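You operate a simulated robot arm through the tools that you are given. There is no shell and no other tool.

The job below is to be done with a simulated robot arm. You get a single attempt, and the scene is never put back.

## Task
Take the red cup out of its well, stand it on the teal tray and snap its lid on.
Fine: close the clear cover again; the other cups stay in their wells. Set down upright: what you pick out. Where these are worked on the way, their far stop is far enough and under half their travel is too little: clear cover.

The check looks at the end state, three seconds after you hand in, the way a careful person would. Anything else that was tipped, shoved, dropped, spilled or broken makes it a failure. A push-on lid holds only when it is set on centred and level and pressed home; a screw cap is set on level and turned clockwise until tight.

## Robot
A 7-joint arm with a two-finger parallel gripper, fixed in place. Base frame: the origin is at the foot of the arm, x ahead of it, y to its left, z up; the work surface is at about z = 0.88. Units: m, rad, N and s.
Its first joint turns from -2.601 to 2.601 rad. Payload 3.5 kg.
The tool frame sits at the grasp point between the pads (the TCP): z along the fingers, y along the line on which they close. The tips reach 0.023 m beyond it. The gripper opens to 0.094 m. The fingers are 0.038 m wide and 0.01 m thick; the gripper's body (0.054 by 0.096 m) begins 0.039 m behind the TCP.
Orientation is that of the tool frame in the base frame, as a unit quaternion [w, x, y, z]. With the fingers straight down and closing along the base's y, the tool's x points along the base's -x, its y along +y and its z along -z.

## Interface
- The arm moves only by the tool step_arm. Its argument "moves" is a list of rows, each an object (a shift or turn left out is 0, a gripper value left out holds the last) with "angular": the turn, a rotation vector about the base's x, y, z in units of 90 degrees (1.0 is 90 degrees), a list of three; "delta_pos": the shift along the base's x, y, z in units of 500 mm (1.0 is 500 mm), a list of three; "hand": the gripper command, from -1 (shut) to 1 (fully open), values between in proportion. In form: [{"angular": [ax, ay, az], "delta_pos": [tx, ty, tz], "hand": hand}, ...]. A call has 1 to 20 rows; each row is the pose to reach, as a shift and turn from the pose commanded when the call began. A call with a number of a shift or a turn outside -1 to 1 is refused whole. Each row takes 0.2 s and may step no farther than 0.05 m and 0.15 rad from the row before; otherwise, or with a gripper value out of range, the whole call is refused. Where a pose cannot be reached the arm comes as near as it can. A force on the tool above 40 N (or 10 N above the force at the start of the call, whichever is more), or a blocked arm, ends the call early, and 0.2 s more pass. The fingers move at their own pace (about 0.153 m/s each) and stop on an object; they squeeze with about 33 N. The grip force told is the motor's: it shows also when the fingers shut on nothing. Time passes only in rows, and 0.2 s behind the last, so rows that repeat a pose let the fingers close. It gives the time, the measured TCP pose, the force on the tool (base axes), the opening and the grip force at its end, in the units of the frame above (readings bear some noise), with the torque about the TCP (base axes, N m) and any sound that the robot's microphone picked up.
- Cameras (640 x 400 px; columns grow to the right, rows downward): "scene" is now at [-0.2523, 0.2396, 1.3008]; the picture's right is [0.55, -0.84, 0.00], its down [-0.22, -0.14, -0.97] and it looks along [0.81, 0.53, -0.26] (base axes); focal length 318 px, centre (320, 200). "wrist" rides on the gripper at [0.086, 0.016, -0.074] in the tool frame; the picture's right is [-0.18, 0.98, 0.00], its down [-0.58, -0.11, -0.81] and it looks along [-0.79, -0.15, 0.59] (tool axes); focal length 243 px, centre (320, 200). There is no depth. A picture from a camera that has moved, and an enlarged one, comes with that camera's place and axes in the base frame and with its lens.
- camera(camera): a new picture of that camera. No time passes.
- head_to(pan, tilt): turns the head with the scene camera to pan (to the left, within 2.496 rad either way) and tilt (down, from -0.506 to 1.204), counted from straight ahead of the robot. It gives what a move gives.
- inspect(camera, box): a new picture of the part [left, top, right, bottom] of that camera's present view, enlarged. No time passes.
- finish_job(): hands the job in; it is judged then, once.

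Nothing tells you positions but the pictures and the camera data. Unless the task says otherwise, let go and move clear before handing in.

The tools are called after "Emit:" by a JSON object that holds its "api" and its "payload". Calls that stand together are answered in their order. step_arm: Moves the arm, as the interface text tells. Its arguments: {"type":"object","properties":{"moves":{"type":"array","items":{"type":"object","properties":{"angular":{"type":"array","items":{"type":"number"}},"delta_pos":{"type":"array","items":{"type":"number"}},"hand":{"type":"number"}}}}},"required":["moves"]} The other tools are called the same way: head_to (pan, tilt) turns the head that bears the scene camera; camera (camera) takes a picture; inspect (camera, box) takes an enlarged picture of a part of a camera's view; finish_job () hands the job in.

At the start:

```text
clock: 0.0
tcp_pos: [0.9213, 0.5956, 1.2346]
tcp_rot: [0.0, 0.0, 1.0, 0.0]
contact_force: [0.2, 0.8, 0.1]
wrist_torque: [-0.01, -0.05, -0.01]
opening: 0.094
finger_force: 0.1
head pan, tilt: [0.578, 0.262]
```

scene: 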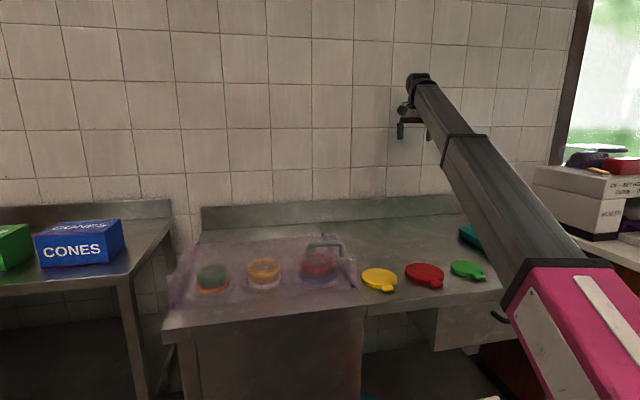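
wrist: 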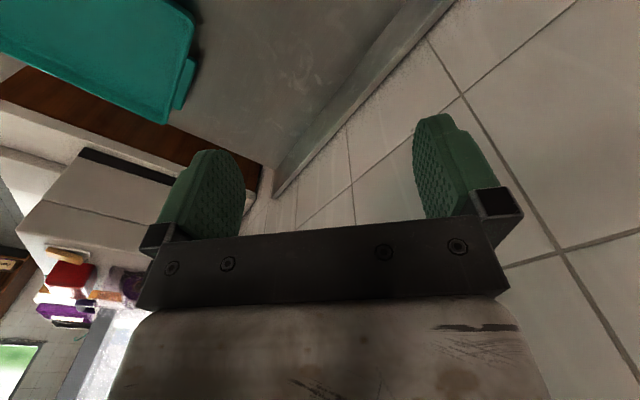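

I see a steel counter with three cups in wells under a clear cover, three lids (yellow, red, green) lying to the right of it, and a teal tray behind the arm. I'll look more closely first.

Emit:
{"api": "inspect", "payload": {"camera": "scene", "box": [160, 220, 360, 345]}}

Emit:
{"api": "inspect", "payload": {"camera": "scene", "box": [340, 200, 520, 312]}}

Emit:
{"api": "inspect", "payload": {"camera": "wrist", "box": [0, 0, 320, 200]}}

```text
3.20 times, centred on (260, 282) of scene
camera zoom: at [-0.2523, 0.2396, 1.3008], right [0.55, -0.84, 0.0], down [-0.22, -0.14, -0.97], along [0.81, 0.53, -0.26], focal length 1016 px, centre (512, -64)
```

zoom: 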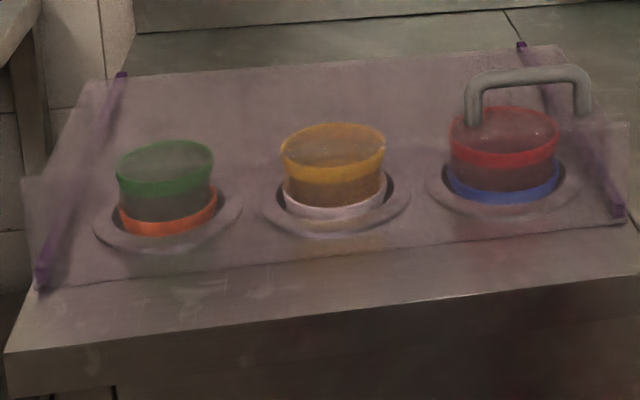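

```text
3.56 times, centred on (430, 256) of scene
camera zoom: at [-0.2523, 0.2396, 1.3008], right [0.55, -0.84, 0.0], down [-0.22, -0.14, -0.97], along [0.81, 0.53, -0.26], focal length 1130 px, centre (-71, 1)
```

zoom: 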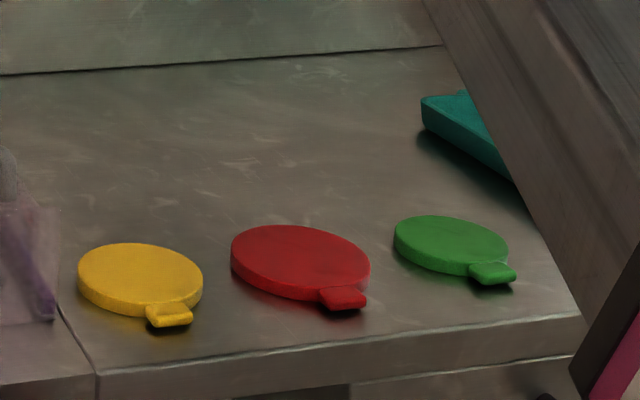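

```text
2.00 times, centred on (160, 100) of wrist
camera zoom: at [0.8351, 0.6135, 1.308], right [0.18, 0.98, 0.0], down [0.58, -0.11, 0.81], along [0.79, -0.15, -0.59], focal length 485 px, centre (640, 400)
```

zoom: 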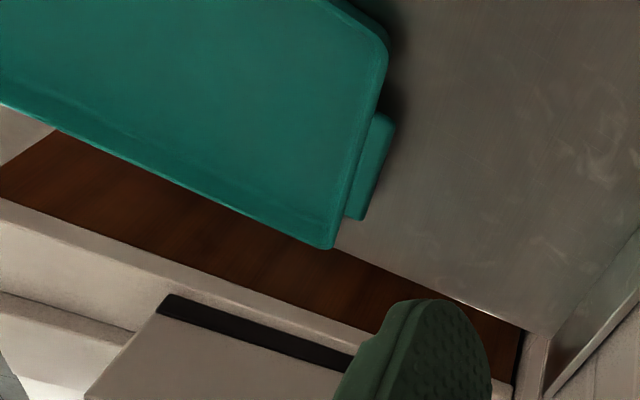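

The cover seems to be a clear panel over the cups with a grey handle near the red cup and purple strips at both sides. I'll zoom in to learn whether it slides or swings.

Emit:
{"api": "inspect", "payload": {"camera": "scene", "box": [280, 225, 370, 300]}}

Emit:
{"api": "inspect", "payload": {"camera": "scene", "box": [160, 230, 250, 320]}}

Emit:
{"api": "head_to", "payload": {"pan": 0.9, "tilt": 0.5}}

Emit:
{"api": "camera", "payload": {"camera": "scene"}}

```text
5.33 times, centred on (325, 262) of scene
camera zoom: at [-0.2523, 0.2396, 1.3008], right [0.55, -0.84, 0.0], down [-0.22, -0.14, -0.97], along [0.81, 0.53, -0.26], focal length 1694 px, centre (293, -133)
```

zoom: 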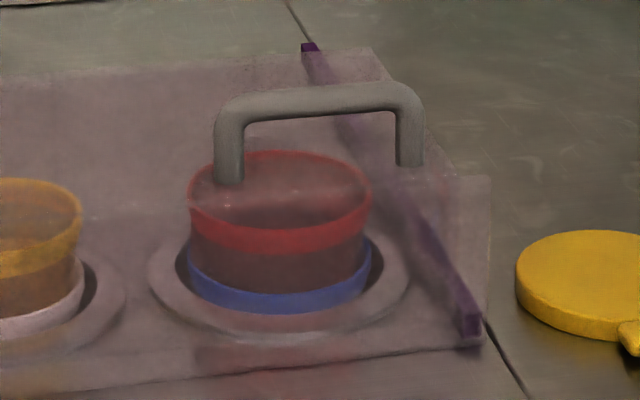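

```text
4.44 times, centred on (205, 275) of scene
camera zoom: at [-0.2523, 0.2396, 1.3008], right [0.55, -0.84, 0.0], down [-0.22, -0.14, -0.97], along [0.81, 0.53, -0.26], focal length 1412 px, centre (831, -133)
```

zoom: 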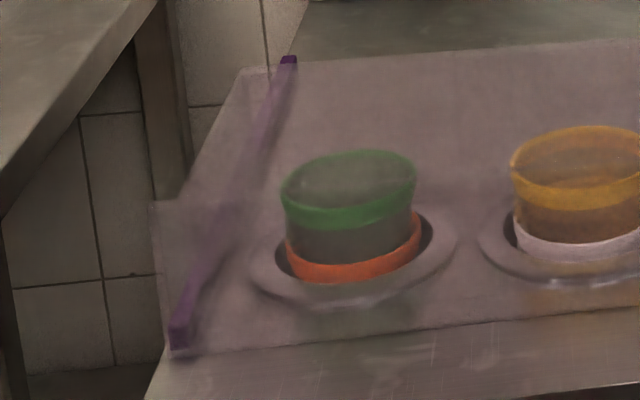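

```text
clock: 0.8
tcp_pos: [0.9213, 0.5971, 1.2339]
tcp_rot: [0.001, 0.0, 1.0, 0.0]
contact_force: [0.0, -0.7, 0.9]
wrist_torque: [-0.01, 0.0, 0.04]
opening: 0.0941
finger_force: 0.0
head pan, tilt: [0.901, 0.499]
```

```text
taken
```

scene: 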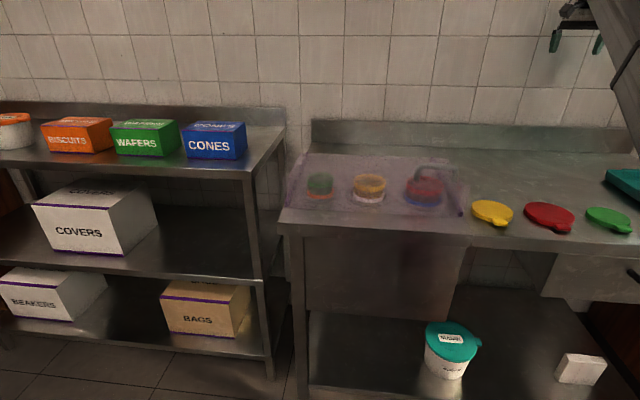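

The cover appears to be a clear box-like panel on two purple rails running front to back, with a handle near its front edge over the red cup. It probably slides back toward the wall. I'll swing the arm round to view it with the wrist camera.

Emit:
{"api": "step_arm", "payload": {"moves": [{"delta_pos": [-0.08, -0.012, 0], "angular": [0, 0, 0.025], "hand": 1}, {"delta_pos": [-0.16, -0.024, 0], "angular": [0, 0, 0.05]}, {"delta_pos": [-0.24, -0.036, 0], "angular": [0, 0, 0.075]}, {"delta_pos": [-0.32, -0.048, 0], "angular": [0, 0, 0.1]}, {"delta_pos": [-0.4, -0.06, 0], "angular": [0, 0, 0.125]}, {"delta_pos": [-0.48, -0.072, 0], "angular": [0, 0, 0.15]}, {"delta_pos": [-0.56, -0.084, 0], "angular": [0, 0, 0.175]}, {"delta_pos": [-0.64, -0.096, 0], "angular": [0, 0, 0.2]}, {"delta_pos": [-0.72, -0.108, 0], "angular": [0, 0, 0.225]}, {"delta_pos": [-0.8, -0.12, 0], "angular": [0, 0, 0.25]}]}}

```text
clock: 3.0
tcp_pos: [0.5388, 0.5505, 1.1934]
tcp_rot: [0.029, -0.195, 0.98, 0.017]
contact_force: [0.2, 0.2, 0.7]
wrist_torque: [-0.01, 0.01, 0.01]
opening: 0.0938
finger_force: 0.1
out of reach, approached as far as the arm can: row 5, 6, 7, 8, 9, 10
head pan, tilt: [0.901, 0.499]
```

The arm stopped a bit short of the commanded height, a reach limit. I'll look at what both cameras see from here.

Emit:
{"api": "camera", "payload": {"camera": "wrist"}}

Emit:
{"api": "camera", "payload": {"camera": "scene"}}

```text
taken
camera wrist: at [0.4501, 0.5306, 1.2626], right [-0.21, 0.98, 0.03], down [0.54, 0.08, 0.84], along [0.82, 0.19, -0.54], focal length 243 px, centre (320, 200)
```

wrist: 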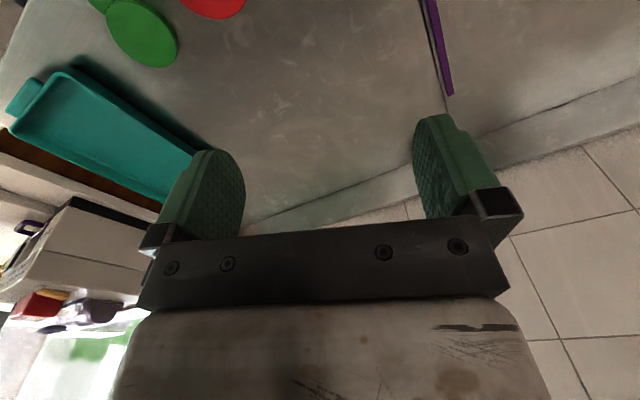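

```text
taken
```

scene: 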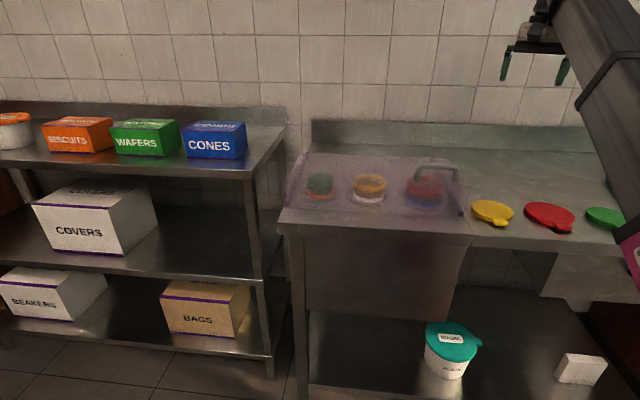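

I can now place the tray at about (0.90, 0.22) from this view. I'll continue round and a little lower, to look at the cover from the front.

Emit:
{"api": "step_arm", "payload": {"moves": [{"delta_pos": [-0.077, -0.008, -0.02], "angular": [0, 0, 0.025], "hand": 1}, {"delta_pos": [-0.154, -0.016, -0.04], "angular": [0, 0, 0.05]}, {"delta_pos": [-0.231, -0.024, -0.06], "angular": [0, 0, 0.075]}, {"delta_pos": [-0.308, -0.032, -0.08], "angular": [0, 0, 0.1]}, {"delta_pos": [-0.385, -0.04, -0.1], "angular": [0, 0, 0.125]}, {"delta_pos": [-0.462, -0.048, -0.12], "angular": [0, 0, 0.15]}, {"delta_pos": [-0.539, -0.056, -0.14], "angular": [0, 0, 0.175]}, {"delta_pos": [-0.616, -0.064, -0.16], "angular": [0, 0, 0.2]}, {"delta_pos": [-0.693, -0.072, -0.17], "angular": [0, 0, 0.225]}, {"delta_pos": [-0.766, -0.083, -0.17], "angular": [0, 0, 0.25]}, {"delta_pos": [-0.766, -0.083, -0.17], "angular": [0, 0, 0.25]}]}}

Emit:
{"api": "camera", "payload": {"camera": "wrist"}}

Emit:
{"api": "camera", "payload": {"camera": "scene"}}

```text
clock: 5.4
tcp_pos: [0.1619, 0.5287, 1.0765]
tcp_rot: [0.033, -0.383, 0.923, 0.032]
contact_force: [-0.5, 0.3, 0.1]
wrist_torque: [-0.02, 0.02, 0.0]
opening: 0.0944
finger_force: 0.0
out of reach, approached as far as the arm can: row 2, 3, 4, 5, 6, 7, 8, 9, 10, 11
head pan, tilt: [0.901, 0.499]
```

```text
taken
camera wrist: at [0.088, 0.4733, 1.1445], right [-0.57, 0.82, 0.05], down [0.46, 0.26, 0.85], along [0.69, 0.5, -0.52], focal length 243 px, centre (320, 200)
```

wrist: 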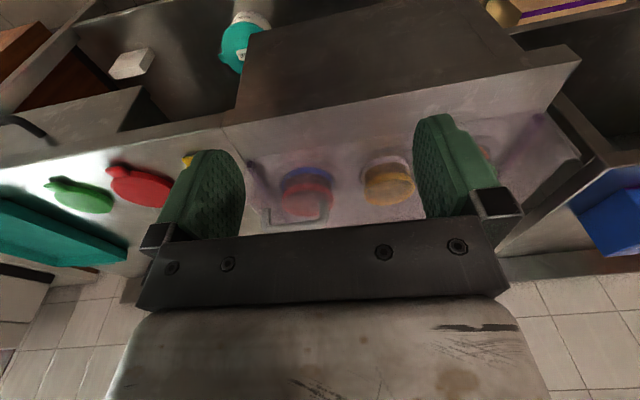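

```text
taken
```

scene: 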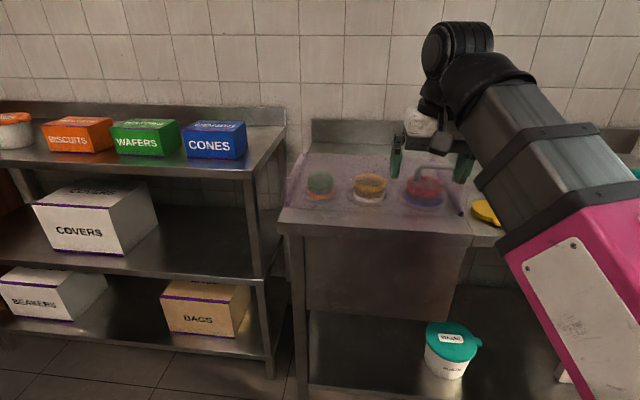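

The gripper is now near the cover; the wrist picture is upside down, with near things at the top. I'll enlarge the cover.

Emit:
{"api": "inspect", "payload": {"camera": "wrist", "box": [220, 100, 420, 240]}}

Emit:
{"api": "inspect", "payload": {"camera": "scene", "box": [270, 120, 480, 250]}}

```text
2.86 times, centred on (320, 170) of wrist
camera zoom: at [0.088, 0.4733, 1.1445], right [-0.57, 0.82, 0.05], down [0.46, 0.26, 0.85], along [0.69, 0.5, -0.52], focal length 693 px, centre (320, 286)
```

zoom: 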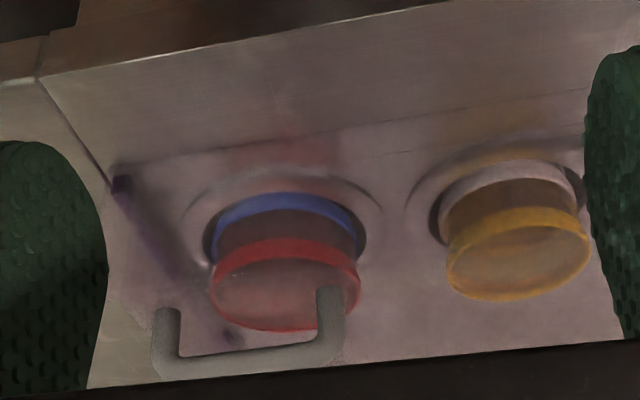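

```text
3.05 times, centred on (375, 185) of scene
camera zoom: at [-0.2741, 0.2598, 1.2787], right [0.78, -0.62, 0.0], down [-0.3, -0.38, -0.88], along [0.55, 0.69, -0.48], focal length 968 px, centre (152, 246)
```

zoom: 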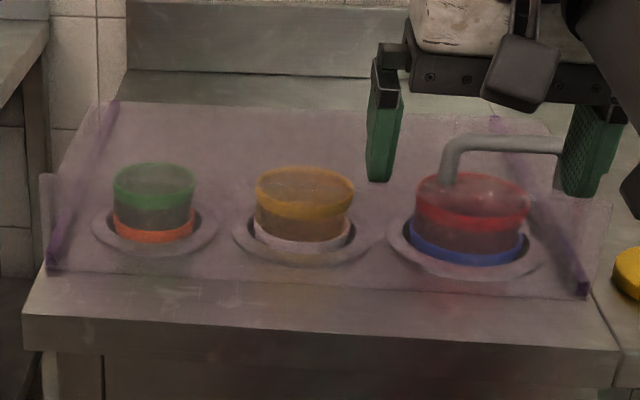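

I need to know whether the cover has a front wall. I'll zoom tightly on its front corners.

Emit:
{"api": "inspect", "payload": {"camera": "scene", "box": [420, 165, 480, 225]}}

Emit:
{"api": "inspect", "payload": {"camera": "scene", "box": [275, 145, 345, 215]}}

Emit:
{"api": "inspect", "payload": {"camera": "wrist", "box": [245, 130, 345, 220]}}

```text
6.67 times, centred on (450, 195) of scene
camera zoom: at [-0.2741, 0.2598, 1.2787], right [0.78, -0.62, 0.0], down [-0.3, -0.38, -0.88], along [0.55, 0.69, -0.48], focal length 2118 px, centre (-547, 233)
```

zoom: 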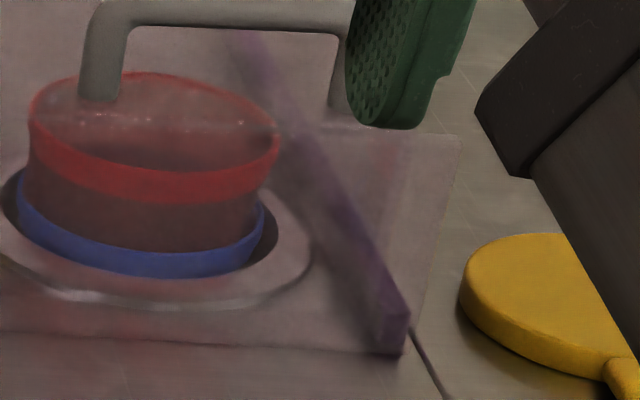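

```text
5.71 times, centred on (310, 180) of scene
camera zoom: at [-0.2741, 0.2598, 1.2787], right [0.78, -0.62, 0.0], down [-0.3, -0.38, -0.88], along [0.55, 0.69, -0.48], focal length 1815 px, centre (377, 314)
```

zoom: 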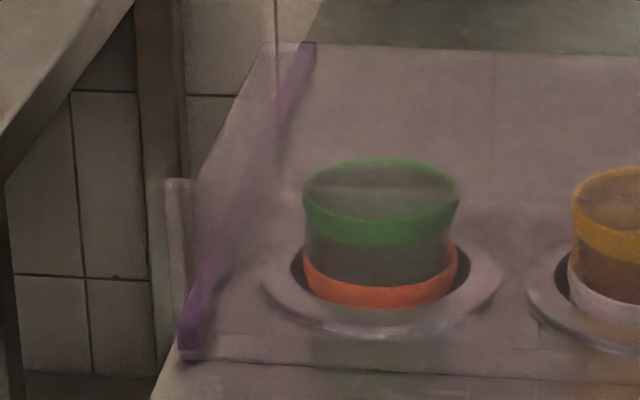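

```text
4.44 times, centred on (295, 175) of wrist
camera zoom: at [0.088, 0.4733, 1.1445], right [-0.57, 0.82, 0.05], down [0.46, 0.26, 0.85], along [0.69, 0.5, -0.52], focal length 1078 px, centre (431, 311)
```

zoom: 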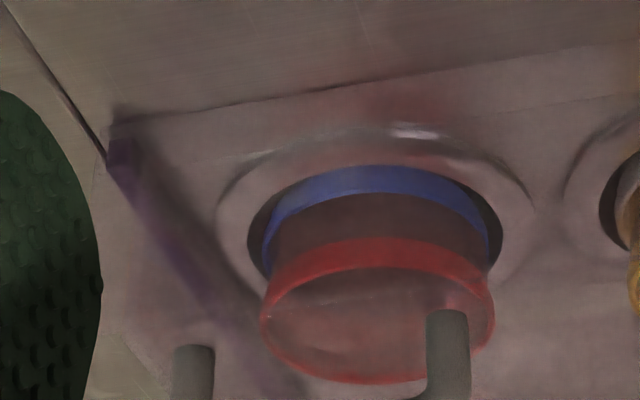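

There are signs of a vertical front panel, so whether it slides or swings is still open. I'll view it from its left end by moving above the green cup and turning the tool so the camera looks along the row.

Emit:
{"api": "step_arm", "payload": {"moves": [{"delta_pos": [0.01, 0.05, -0.01], "angular": [0, 0, -0.083]}, {"delta_pos": [0.02, 0.1, -0.02], "angular": [0, 0, -0.166]}, {"delta_pos": [0.03, 0.16, -0.03], "angular": [0, 0, -0.25]}, {"delta_pos": [0.04, 0.22, -0.04], "angular": [0, 0, -0.333]}, {"delta_pos": [0.05, 0.28, -0.05], "angular": [0, 0, -0.416]}, {"delta_pos": [0.06, 0.34, -0.06], "angular": [0, 0, -0.5]}, {"delta_pos": [0.07, 0.4, -0.07], "angular": [0, 0, -0.583]}, {"delta_pos": [0.08, 0.46, -0.08], "angular": [0, 0, -0.666]}, {"delta_pos": [0.09, 0.52, -0.09], "angular": [0, 0, -0.75]}, {"delta_pos": [0.1, 0.58, -0.1], "angular": [0, 0, -0.833]}, {"delta_pos": [0.12, 0.64, -0.1], "angular": [0, 0, -0.916]}, {"delta_pos": [0.134, 0.694, -0.1], "angular": [0, 0, -1.0]}, {"delta_pos": [0.134, 0.694, -0.1], "angular": [0, 0, -1.0]}]}}

Emit:
{"api": "camera", "payload": {"camera": "wrist"}}

Emit:
{"api": "camera", "payload": {"camera": "scene"}}

```text
clock: 8.2
tcp_pos: [0.2283, 0.8734, 1.0272]
tcp_rot: [0.033, 0.383, 0.923, -0.001]
contact_force: [0.3, 0.2, -0.3]
wrist_torque: [0.0, 0.03, -0.03]
opening: 0.0939
finger_force: 0.0
head pan, tilt: [0.901, 0.499]
```

```text
taken
camera wrist: at [0.175, 0.9499, 1.0968], right [0.82, 0.56, 0.03], down [0.28, -0.47, 0.84], along [0.49, -0.68, -0.54], focal length 243 px, centre (320, 200)
```

wrist: 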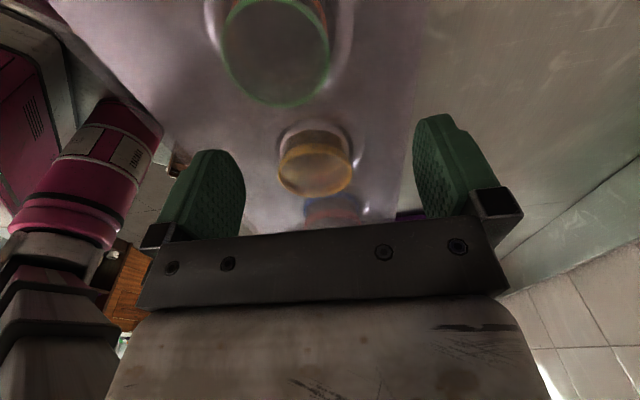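

```text
taken
```

scene: 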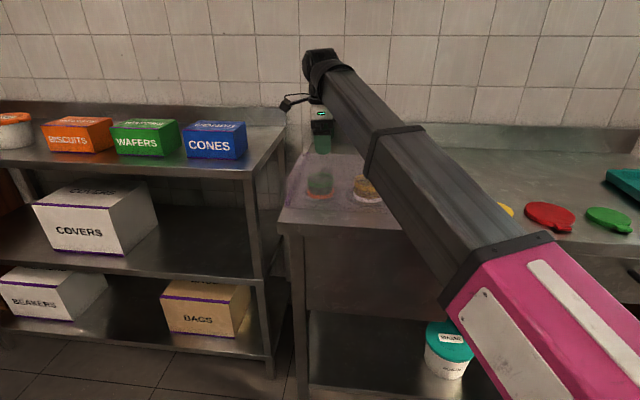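

From here I look along the row from the left end. I'll enlarge the view.

Emit:
{"api": "inspect", "payload": {"camera": "wrist", "box": [180, 0, 440, 230]}}

Emit:
{"api": "inspect", "payload": {"camera": "wrist", "box": [270, 120, 420, 225]}}

```text
1.74 times, centred on (310, 115) of wrist
camera zoom: at [0.175, 0.9499, 1.0968], right [0.82, 0.56, 0.03], down [0.28, -0.47, 0.84], along [0.49, -0.68, -0.54], focal length 422 px, centre (337, 348)
```

zoom: 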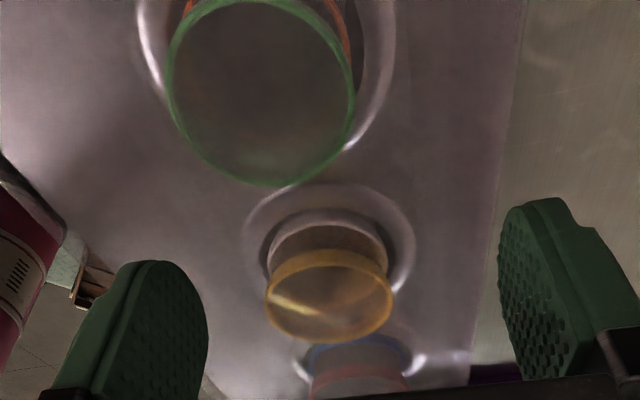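

```text
3.81 times, centred on (345, 172) of wrist
camera zoom: at [0.175, 0.9499, 1.0968], right [0.82, 0.56, 0.03], down [0.28, -0.47, 0.84], along [0.49, -0.68, -0.54], focal length 924 px, centre (225, 305)
```

zoom: 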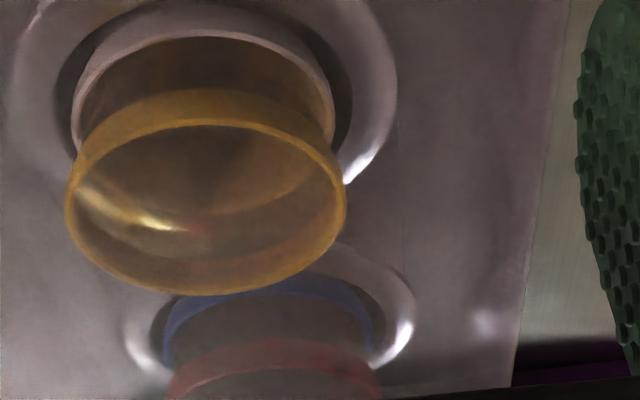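

The cups are empty, translucent, and stand in ring-shaped wells. I'll put the gripper over the handle (about x 0.351, y 0.619, bar height 1.00) with the fingers closing across the bar, levelling the tool on the way.

Emit:
{"api": "step_arm", "payload": {"moves": [{"delta_pos": [0.0, 0.0, 0.08], "angular": [0.0172, 0.0383, 0]}, {"delta_pos": [0.03, -0.06, 0.1], "angular": [0.0172, 0.0383, 0]}, {"delta_pos": [0.07, -0.14, 0.1], "angular": [0.0172, 0.0383, 0]}, {"delta_pos": [0.11, -0.22, 0.1], "angular": [0.0172, 0.0383, 0]}, {"delta_pos": [0.14, -0.3, 0.1], "angular": [0.0172, 0.0383, 0]}, {"delta_pos": [0.17, -0.37, 0.1], "angular": [0.0172, 0.0383, 0]}, {"delta_pos": [0.2, -0.44, 0.1], "angular": [0.0172, 0.0383, 0]}, {"delta_pos": [0.244, -0.514, 0.1], "angular": [0.0172, 0.0383, 0]}, {"delta_pos": [0.244, -0.514, 0.1], "angular": [0.0172, 0.0383, 0]}]}}

Emit:
{"api": "camera", "payload": {"camera": "wrist"}}

Emit:
{"api": "camera", "payload": {"camera": "scene"}}

```text
clock: 10.2
tcp_pos: [0.3526, 0.6178, 1.0791]
tcp_rot: [0.001, 0.383, 0.924, 0.0]
contact_force: [0.1, 0.1, 0.4]
wrist_torque: [0.02, 0.01, 0.0]
opening: 0.0939
finger_force: 0.2
head pan, tilt: [0.901, 0.499]
```

```text
taken
camera wrist: at [0.3024, 0.6909, 1.1528], right [0.82, 0.57, 0.0], down [0.33, -0.49, 0.81], along [0.46, -0.67, -0.59], focal length 243 px, centre (320, 200)
```

wrist: 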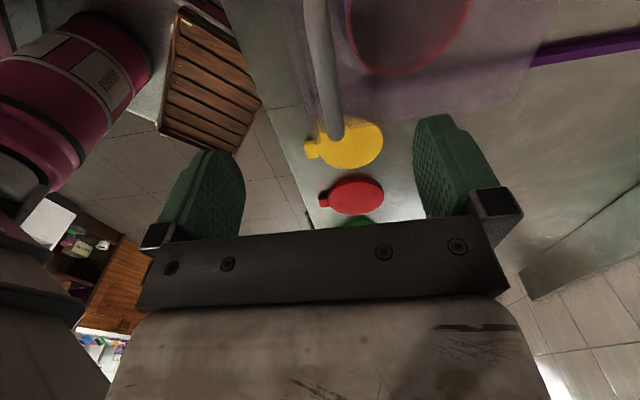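

```text
taken
```

scene: 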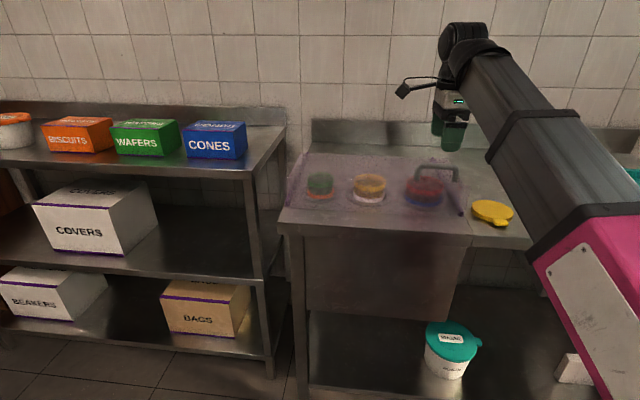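

Emit:
{"api": "inspect", "payload": {"camera": "wrist", "box": [270, 0, 590, 200]}}

Emit:
{"api": "inspect", "payload": {"camera": "scene", "box": [275, 135, 475, 235]}}

```text
2.00 times, centred on (430, 100) of wrist
camera zoom: at [0.3024, 0.6909, 1.1528], right [0.82, 0.57, 0.0], down [0.33, -0.49, 0.81], along [0.46, -0.67, -0.59], focal length 485 px, centre (100, 400)
```

zoom: 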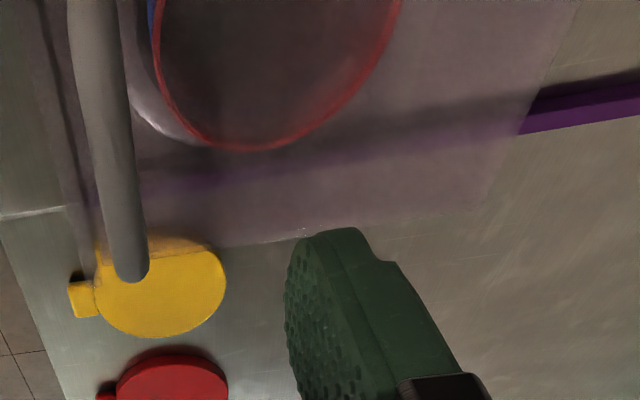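

```text
3.20 times, centred on (375, 185) of scene
camera zoom: at [-0.2741, 0.2599, 1.2787], right [0.78, -0.62, 0.0], down [-0.3, -0.38, -0.88], along [0.55, 0.69, -0.48], focal length 1016 px, centre (144, 248)
```

zoom: 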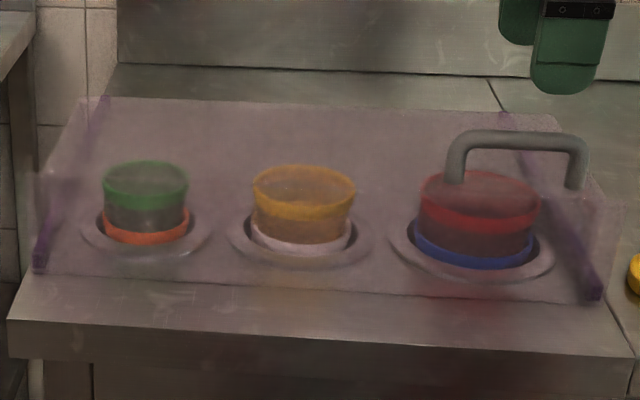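

The tool is level and right above the handle. I'll lower the open fingers around the bar and grip it.

Emit:
{"api": "step_arm", "payload": {"moves": [{"delta_pos": [-0.002, 0.002, -0.05], "hand": 1}, {"delta_pos": [-0.002, 0.002, -0.1]}, {"delta_pos": [-0.002, 0.002, -0.147]}, {"delta_pos": [-0.002, 0.002, -0.147], "hand": -1}, {"delta_pos": [-0.002, 0.002, -0.147]}, {"delta_pos": [-0.002, 0.002, -0.147]}, {"delta_pos": [-0.002, 0.002, -0.147]}]}}

Emit:
{"api": "camera", "payload": {"camera": "scene"}}

Emit:
{"api": "camera", "payload": {"camera": "wrist"}}

```text
clock: 11.7
tcp_pos: [0.3549, 0.6237, 1.0039]
tcp_rot: [0.003, 0.384, 0.923, 0.003]
contact_force: [13.7, 7.5, -10.9]
wrist_torque: [0.59, 0.38, 0.1]
opening: 0.0139
finger_force: 44.8
head pan, tilt: [0.901, 0.499]
stopped in row 7: the force on the tool passed its limit at 42 N (the readings are from after the stop); the commanded pose is now the measured one
```

```text
taken
```

scene: 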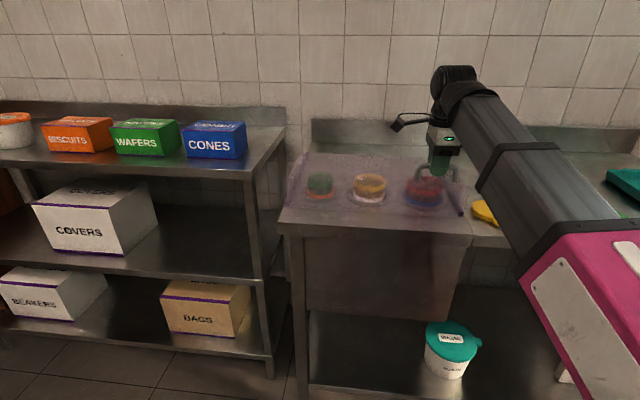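

```text
taken
camera wrist: at [0.3046, 0.696, 1.0787], right [0.83, 0.56, 0.01], down [0.33, -0.49, 0.81], along [0.46, -0.66, -0.59], focal length 243 px, centre (320, 200)
```

wrist: 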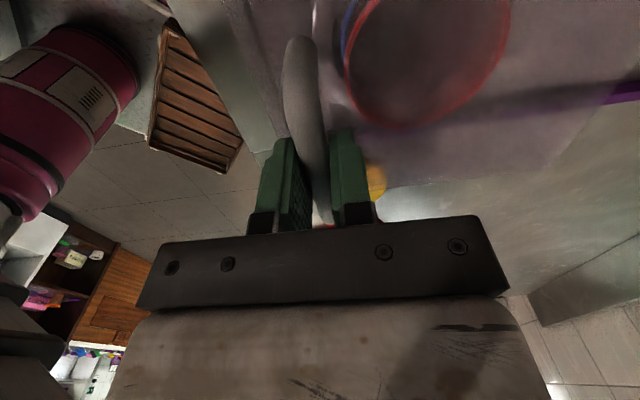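

The bar is held (opening 0.014) and it sits about 5 mm farther back than I assumed. Now a gentle test: push 8 mm back toward the wall.

Emit:
{"api": "step_arm", "payload": {"moves": [{"delta_pos": [0.003, 0.003, 0]}, {"delta_pos": [0.006, 0.006, 0]}, {"delta_pos": [0.009, 0.009, 0]}, {"delta_pos": [0.012, 0.012, 0]}]}}

```text
clock: 12.7
tcp_pos: [0.3603, 0.627, 1.0036]
tcp_rot: [0.002, 0.383, 0.924, 0.002]
contact_force: [0.5, -2.5, -25.9]
wrist_torque: [-0.1, -0.07, 0.01]
opening: 0.0138
finger_force: 44.9
head pan, tilt: [0.901, 0.499]
```

Emit:
{"api": "inspect", "payload": {"camera": "scene", "box": [275, 135, 475, 235]}}

Emit:
{"api": "inspect", "payload": {"camera": "wrist", "box": [200, 0, 640, 230]}}

```text
3.20 times, centred on (375, 185) of scene
camera zoom: at [-0.2739, 0.2602, 1.2787], right [0.78, -0.62, 0.0], down [-0.3, -0.38, -0.88], along [0.55, 0.69, -0.48], focal length 1016 px, centre (144, 248)
```

zoom: 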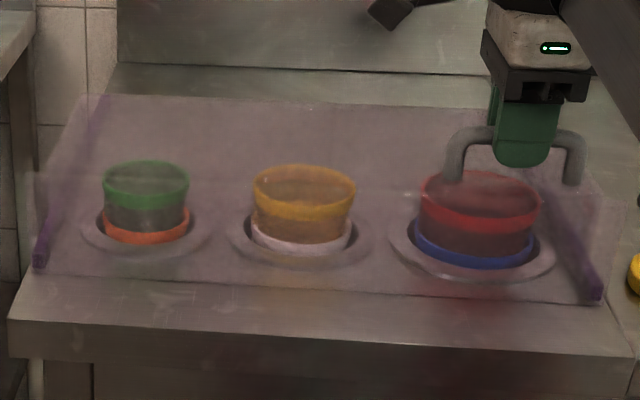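

```text
1.45 times, centred on (420, 115) of wrist
camera zoom: at [0.3095, 0.701, 1.0787], right [0.83, 0.56, 0.01], down [0.33, -0.49, 0.81], along [0.46, -0.66, -0.59], focal length 353 px, centre (174, 324)
```

zoom: 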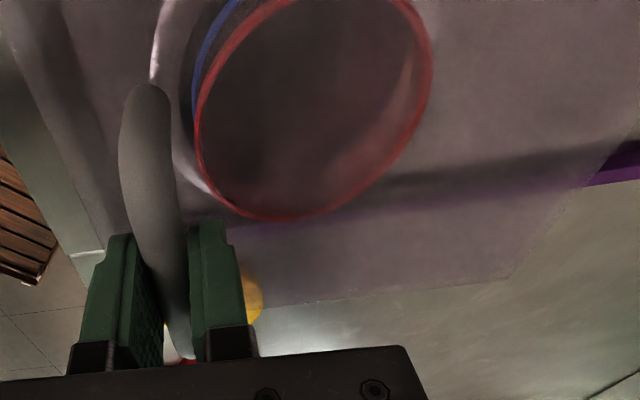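

The handle followed 6 mm back with hardly any horizontal resistance. I'll try another centimetre and watch the forces.

Emit:
{"api": "step_arm", "payload": {"moves": [{"delta_pos": [0.003, 0.003, 0]}, {"delta_pos": [0.006, 0.006, 0]}, {"delta_pos": [0.009, 0.009, 0]}, {"delta_pos": [0.012, 0.012, 0]}, {"delta_pos": [0.012, 0.012, 0]}]}}

Emit:
{"api": "inspect", "payload": {"camera": "scene", "box": [275, 135, 475, 235]}}

```text
clock: 13.9
tcp_pos: [0.3659, 0.6334, 1.0051]
tcp_rot: [0.002, 0.382, 0.924, 0.002]
contact_force: [0.3, -1.1, -19.7]
wrist_torque: [-0.38, -0.36, 0.2]
opening: 0.0137
finger_force: 44.7
head pan, tilt: [0.901, 0.499]
```

```text
3.20 times, centred on (375, 185) of scene
camera zoom: at [-0.2738, 0.2603, 1.2787], right [0.78, -0.62, 0.0], down [-0.3, -0.38, -0.88], along [0.55, 0.69, -0.48], focal length 1016 px, centre (144, 248)
```

zoom: 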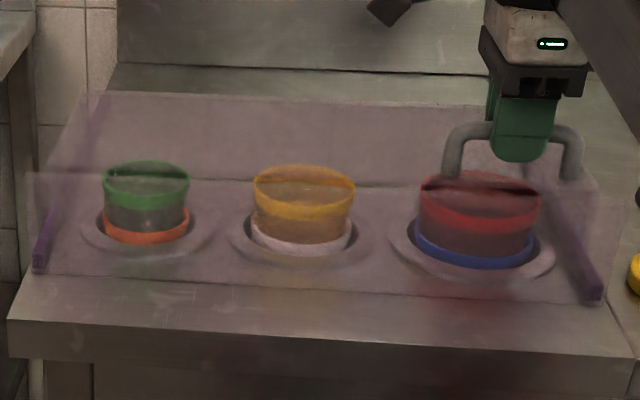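

It is sliding back with about 1 N of drag. I'll check carefully how the front panel is moving relative to the cups before going further.

Emit:
{"api": "inspect", "payload": {"camera": "scene", "box": [275, 145, 345, 215]}}

Emit:
{"api": "inspect", "payload": {"camera": "scene", "box": [400, 165, 470, 235]}}

Emit:
{"api": "inspect", "payload": {"camera": "wrist", "box": [200, 0, 640, 230]}}

```text
5.71 times, centred on (310, 180) of scene
camera zoom: at [-0.2738, 0.2603, 1.2787], right [0.78, -0.62, 0.0], down [-0.3, -0.38, -0.88], along [0.55, 0.69, -0.48], focal length 1815 px, centre (377, 314)
```

zoom: 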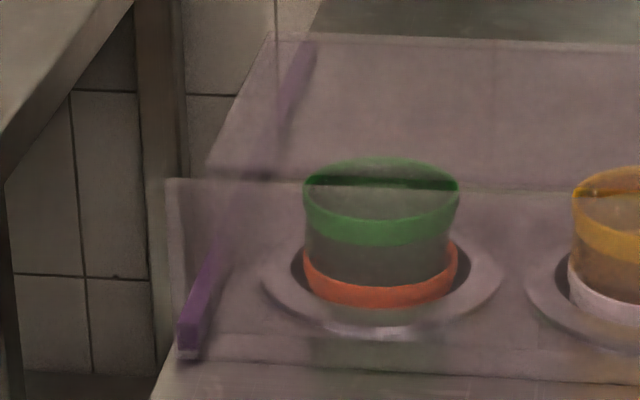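

```text
5.71 times, centred on (435, 200) of scene
camera zoom: at [-0.2738, 0.2603, 1.2787], right [0.78, -0.62, 0.0], down [-0.3, -0.38, -0.88], along [0.55, 0.69, -0.48], focal length 1815 px, centre (-337, 200)
```

zoom: 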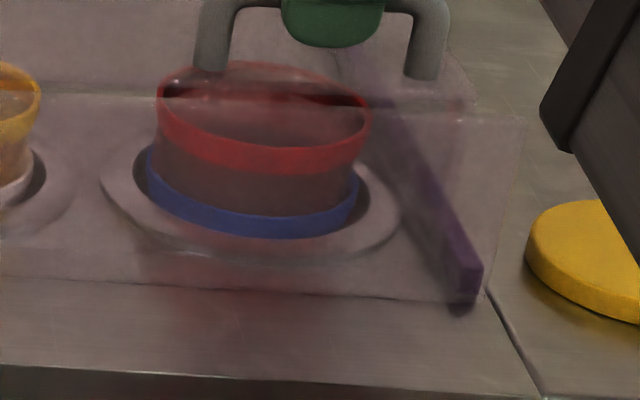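

```text
1.45 times, centred on (420, 115) of wrist
camera zoom: at [0.3157, 0.7072, 1.0791], right [0.83, 0.56, 0.01], down [0.33, -0.49, 0.81], along [0.46, -0.66, -0.59], focal length 353 px, centre (174, 324)
```

zoom: 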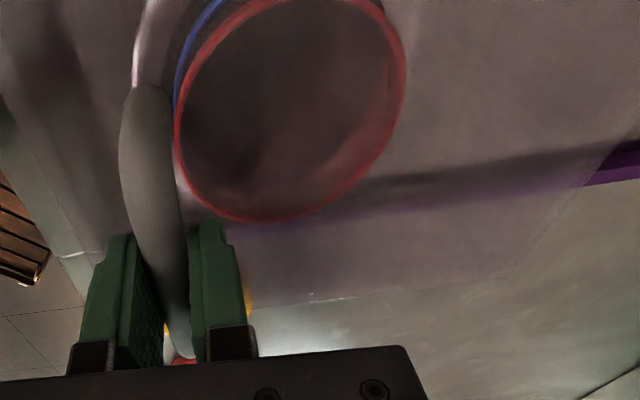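

Now it is clear: the front panel is fixed and only the top sheet slides back, since a gap has opened behind the panel. I'll slide the sheet on toward its far stop.

Emit:
{"api": "step_arm", "payload": {"moves": [{"delta_pos": [0.018, 0.018, -0.002]}, {"delta_pos": [0.036, 0.036, -0.003]}, {"delta_pos": [0.054, 0.054, -0.003]}, {"delta_pos": [0.072, 0.072, -0.003]}, {"delta_pos": [0.09, 0.09, -0.003]}, {"delta_pos": [0.108, 0.108, -0.003]}, {"delta_pos": [0.126, 0.126, -0.003]}, {"delta_pos": [0.144, 0.144, -0.003]}, {"delta_pos": [0.162, 0.162, -0.003]}, {"delta_pos": [0.18, 0.18, -0.003]}, {"delta_pos": [0.198, 0.198, -0.003]}]}}

Emit:
{"api": "camera", "payload": {"camera": "scene"}}

```text
clock: 16.3
tcp_pos: [0.4631, 0.732, 1.0052]
tcp_rot: [0.002, 0.384, 0.923, 0.003]
contact_force: [4.0, -3.0, 23.6]
wrist_torque: [-0.28, -0.21, 0.22]
opening: 0.0138
finger_force: 45.0
head pan, tilt: [0.901, 0.499]
```

```text
taken
```

scene: 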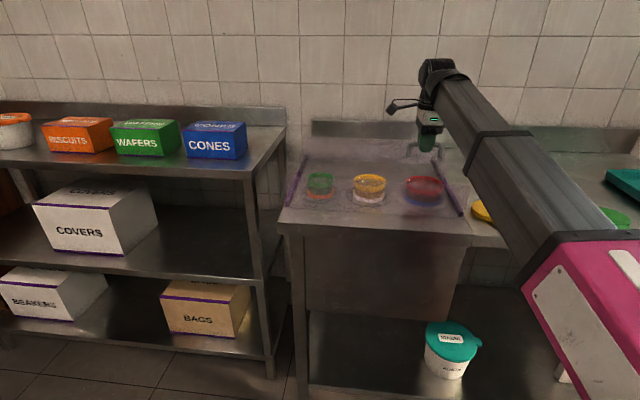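

The sheet has slid about 15 cm. I'll continue gently to the far stop.

Emit:
{"api": "step_arm", "payload": {"moves": [{"delta_pos": [0.012, 0.012, 0.001]}, {"delta_pos": [0.024, 0.024, 0.001]}, {"delta_pos": [0.036, 0.036, 0.001]}, {"delta_pos": [0.048, 0.048, 0.001]}, {"delta_pos": [0.06, 0.06, 0.001]}, {"delta_pos": [0.072, 0.072, 0.001]}, {"delta_pos": [0.084, 0.084, 0.001]}, {"delta_pos": [0.096, 0.096, 0.001]}]}}

Emit:
{"api": "camera", "payload": {"camera": "scene"}}

```text
clock: 17.5
tcp_pos: [0.4882, 0.7565, 1.0033]
tcp_rot: [0.0, 0.382, 0.924, -0.003]
contact_force: [-8.5, -7.9, 18.3]
wrist_torque: [0.08, 0.32, 0.13]
opening: 0.014
finger_force: 44.8
head pan, tilt: [0.901, 0.499]
stopped in row 6: the force on the tool passed its limit at 48 N (the readings are from after the stop); the commanded pose is now the measured one
```

```text
taken
```

scene: 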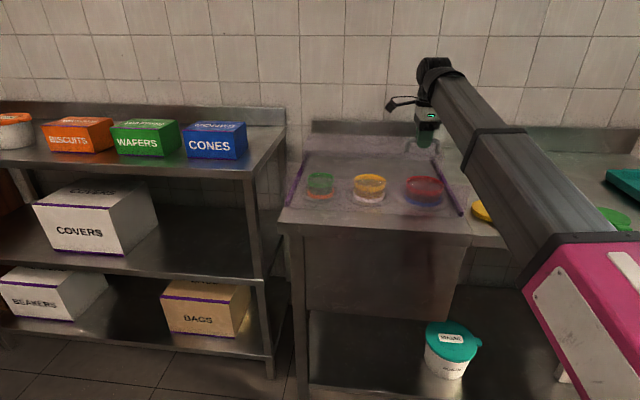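

The sheet is at its far stop (total travel about 19 cm). I'll release the handle, rise and look at the uncovered cups.

Emit:
{"api": "step_arm", "payload": {"moves": [{"delta_pos": [0, 0, 0], "hand": 1}, {"delta_pos": [0, 0, 0]}, {"delta_pos": [0, 0, 0]}, {"delta_pos": [0, 0, 0.05]}, {"delta_pos": [0, 0, 0.12]}, {"delta_pos": [0, 0, 0.2]}]}}

Emit:
{"api": "inspect", "payload": {"camera": "scene", "box": [275, 115, 475, 235]}}

Emit:
{"api": "camera", "payload": {"camera": "wrist"}}

```text
clock: 18.9
tcp_pos: [0.4894, 0.7598, 1.1042]
tcp_rot: [0.0, 0.383, 0.924, -0.002]
contact_force: [-0.1, -0.1, 1.0]
wrist_torque: [0.03, 0.02, -0.01]
opening: 0.094
finger_force: 0.0
head pan, tilt: [0.901, 0.499]
```

```text
3.20 times, centred on (375, 175) of scene
camera zoom: at [-0.2741, 0.2598, 1.2787], right [0.78, -0.62, 0.0], down [-0.3, -0.38, -0.88], along [0.55, 0.69, -0.48], focal length 1016 px, centre (144, 280)
```

zoom: 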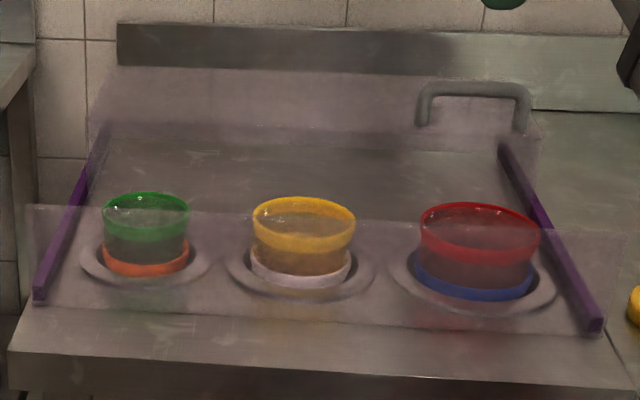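

```text
taken
camera wrist: at [0.4404, 0.833, 1.178], right [0.83, 0.56, 0.0], down [0.34, -0.49, 0.81], along [0.45, -0.67, -0.59], focal length 243 px, centre (320, 200)
```

wrist: 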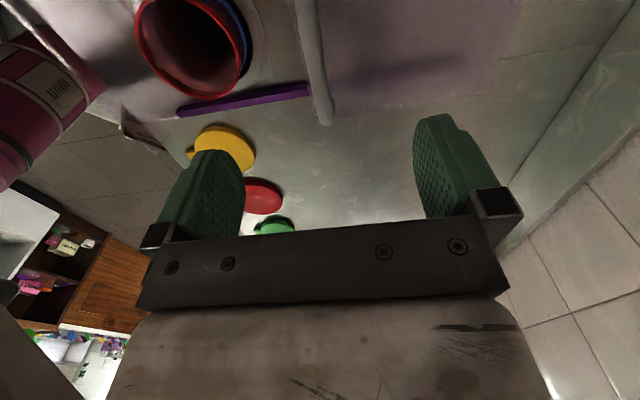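

The red cup is uncovered. I'll zoom in to measure its rim and position precisely.

Emit:
{"api": "inspect", "payload": {"camera": "wrist", "box": [110, 0, 350, 150]}}

Emit:
{"api": "inspect", "payload": {"camera": "scene", "box": [390, 165, 460, 220]}}

```text
2.67 times, centred on (230, 75) of wrist
camera zoom: at [0.4404, 0.833, 1.178], right [0.83, 0.56, 0.0], down [0.34, -0.49, 0.81], along [0.45, -0.67, -0.59], focal length 647 px, centre (560, 533)
```

zoom: 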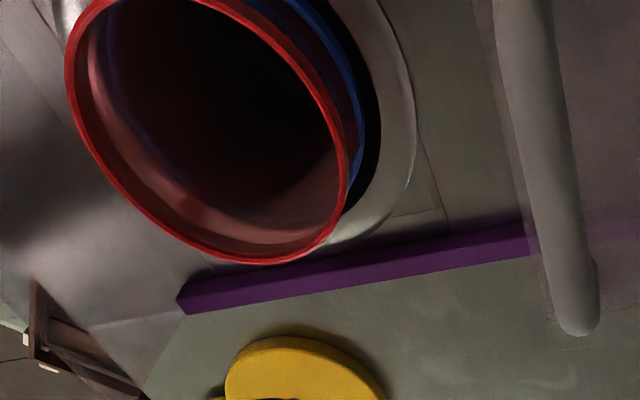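

```text
7.27 times, centred on (425, 192) of scene
camera zoom: at [-0.2741, 0.2598, 1.2787], right [0.78, -0.62, 0.0], down [-0.3, -0.38, -0.88], along [0.55, 0.69, -0.48], focal length 2310 px, centre (-444, 254)
```

zoom: 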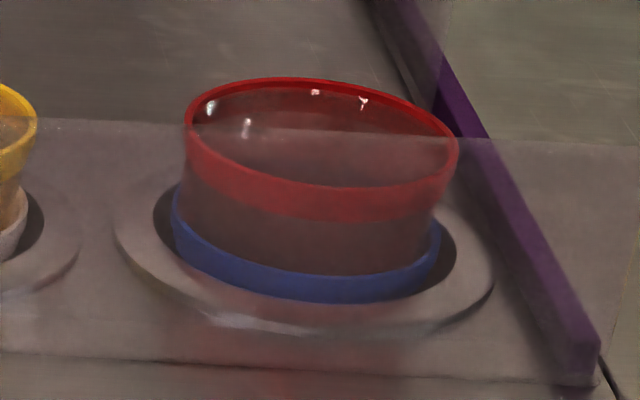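

The red rim measures about 0.09 m across, at or near the gripper's full opening, so a rim pinch (one finger inside, one outside) may be needed. I'll turn the tool back to its natural heading and get a near-vertical view of the cup to measure it better.

Emit:
{"api": "step_arm", "payload": {"moves": [{"delta_pos": [-0.027, -0.02, 0], "angular": [0, 0, 0.083]}, {"delta_pos": [-0.054, -0.04, 0], "angular": [0, 0, 0.166]}, {"delta_pos": [-0.082, -0.062, 0], "angular": [0, 0, 0.25]}, {"delta_pos": [-0.11, -0.083, 0], "angular": [0, 0, 0.333]}, {"delta_pos": [-0.137, -0.103, 0], "angular": [0, 0, 0.416]}, {"delta_pos": [-0.164, -0.124, 0], "angular": [0, 0, 0.5]}, {"delta_pos": [-0.191, -0.144, 0], "angular": [0, 0, 0.583]}, {"delta_pos": [-0.218, -0.165, -0.01], "angular": [0, 0, 0.666]}, {"delta_pos": [-0.246, -0.186, -0.02], "angular": [0, 0, 0.75]}, {"delta_pos": [-0.273, -0.206, -0.03], "angular": [0, 0, 0.833]}, {"delta_pos": [-0.3, -0.227, -0.04], "angular": [0, 0, 0.916]}, {"delta_pos": [-0.328, -0.248, -0.05], "angular": [0, 0, 1.0]}, {"delta_pos": [-0.328, -0.248, -0.05], "angular": [0, 0, 1.0]}]}}

Emit:
{"api": "camera", "payload": {"camera": "wrist"}}

Emit:
{"api": "camera", "payload": {"camera": "scene"}}

```text
clock: 21.5
tcp_pos: [0.3288, 0.6381, 1.0792]
tcp_rot: [0.0, -0.359, 0.933, 0.001]
contact_force: [-11.4, 12.2, -3.8]
wrist_torque: [-0.92, -1.35, -1.68]
opening: 0.0938
finger_force: 0.1
head pan, tilt: [0.901, 0.499]
stopped in row 13: the force on the tool passed its limit at 89 N (the readings are from after the stop); the commanded pose is now the measured one
```

```text
taken
camera wrist: at [0.254, 0.5925, 1.1528], right [-0.52, 0.85, 0.0], down [0.5, 0.31, 0.81], along [0.69, 0.42, -0.59], focal length 243 px, centre (320, 200)
```

wrist: 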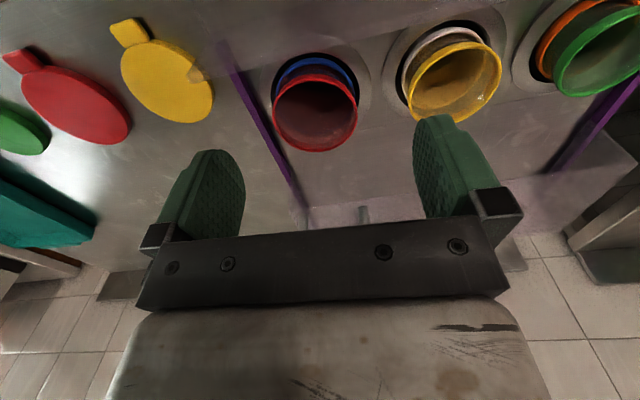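

```text
taken
```

scene: 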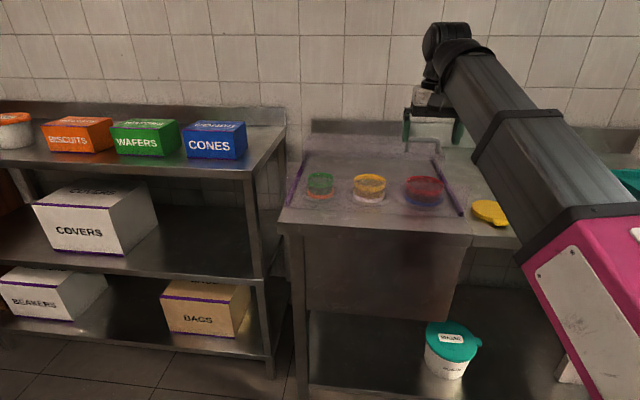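

Something stopped the last bit of turn, probably the wrist camera against the forearm; nothing in the scene looks touched. I'll back the turn off slightly and check.

Emit:
{"api": "step_arm", "payload": {"moves": [{"angular": [0, 0, -0.05]}, {"angular": [0, 0, -0.1]}, {"angular": [0, 0, -0.1]}]}}

Emit:
{"api": "inspect", "payload": {"camera": "wrist", "box": [220, 0, 520, 190]}}

Emit:
{"api": "inspect", "payload": {"camera": "scene", "box": [275, 85, 515, 235]}}

```text
clock: 22.3
tcp_pos: [0.3294, 0.6364, 1.0782]
tcp_rot: [0.001, -0.286, 0.958, 0.001]
contact_force: [-0.9, 0.2, -0.3]
wrist_torque: [-0.02, 0.02, 0.01]
opening: 0.0938
finger_force: 0.0
head pan, tilt: [0.901, 0.499]
```

```text
2.11 times, centred on (370, 95) of wrist
camera zoom: at [0.2478, 0.6043, 1.1529], right [-0.38, 0.92, 0.0], down [0.54, 0.23, 0.81], along [0.75, 0.31, -0.59], focal length 511 px, centre (215, 421)
```

zoom: 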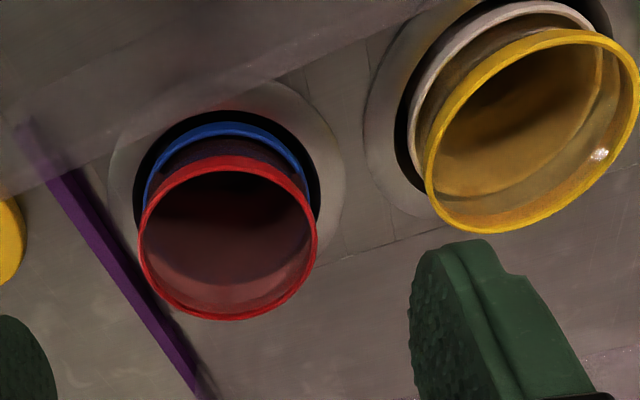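

```text
2.67 times, centred on (395, 160) of scene
camera zoom: at [-0.2741, 0.2599, 1.2787], right [0.78, -0.62, 0.0], down [-0.3, -0.38, -0.88], along [0.55, 0.69, -0.48], focal length 847 px, centre (120, 307)
```

zoom: 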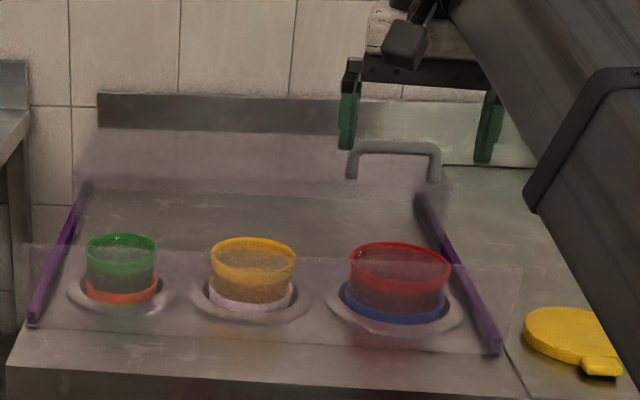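

That freed it (zero force), and it confirms the forearm limit on that turn. The red rim is about 0.093 m wide, centred near (0.390, 0.669) with its top near z 0.928. That is too wide to grip around, so I'll pinch its left wall with one finger inside. I'm moving above that point with the fingers part open.

Emit:
{"api": "step_arm", "payload": {"moves": [{"delta_pos": [0.03, 0.05, -0.02], "hand": -0.149}, {"delta_pos": [0.0754, 0.135, -0.06]}, {"delta_pos": [0.0754, 0.135, -0.1]}, {"delta_pos": [0.0754, 0.135, -0.13]}, {"delta_pos": [0.0754, 0.135, -0.13]}]}}

Emit:
{"api": "camera", "payload": {"camera": "wrist"}}

Emit:
{"api": "inspect", "payload": {"camera": "scene", "box": [335, 105, 475, 225]}}

```text
refused: row 2 steps farther than a row can; nothing moved
```

```text
taken
camera wrist: at [0.2478, 0.6043, 1.1529], right [-0.38, 0.92, 0.0], down [0.54, 0.23, 0.81], along [0.75, 0.31, -0.59], focal length 243 px, centre (320, 200)
```

wrist: 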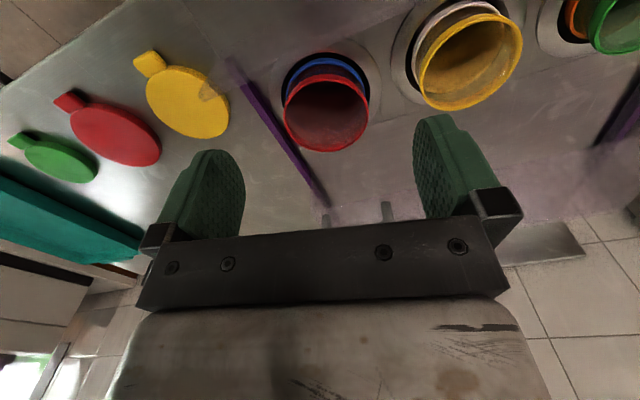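

```text
3.33 times, centred on (405, 165) of scene
camera zoom: at [-0.2741, 0.2599, 1.2787], right [0.78, -0.62, 0.0], down [-0.3, -0.38, -0.88], along [0.55, 0.69, -0.48], focal length 1059 px, centre (37, 317)
```

zoom: 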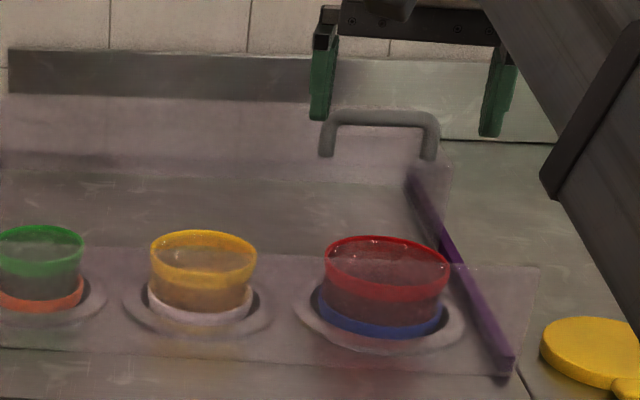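

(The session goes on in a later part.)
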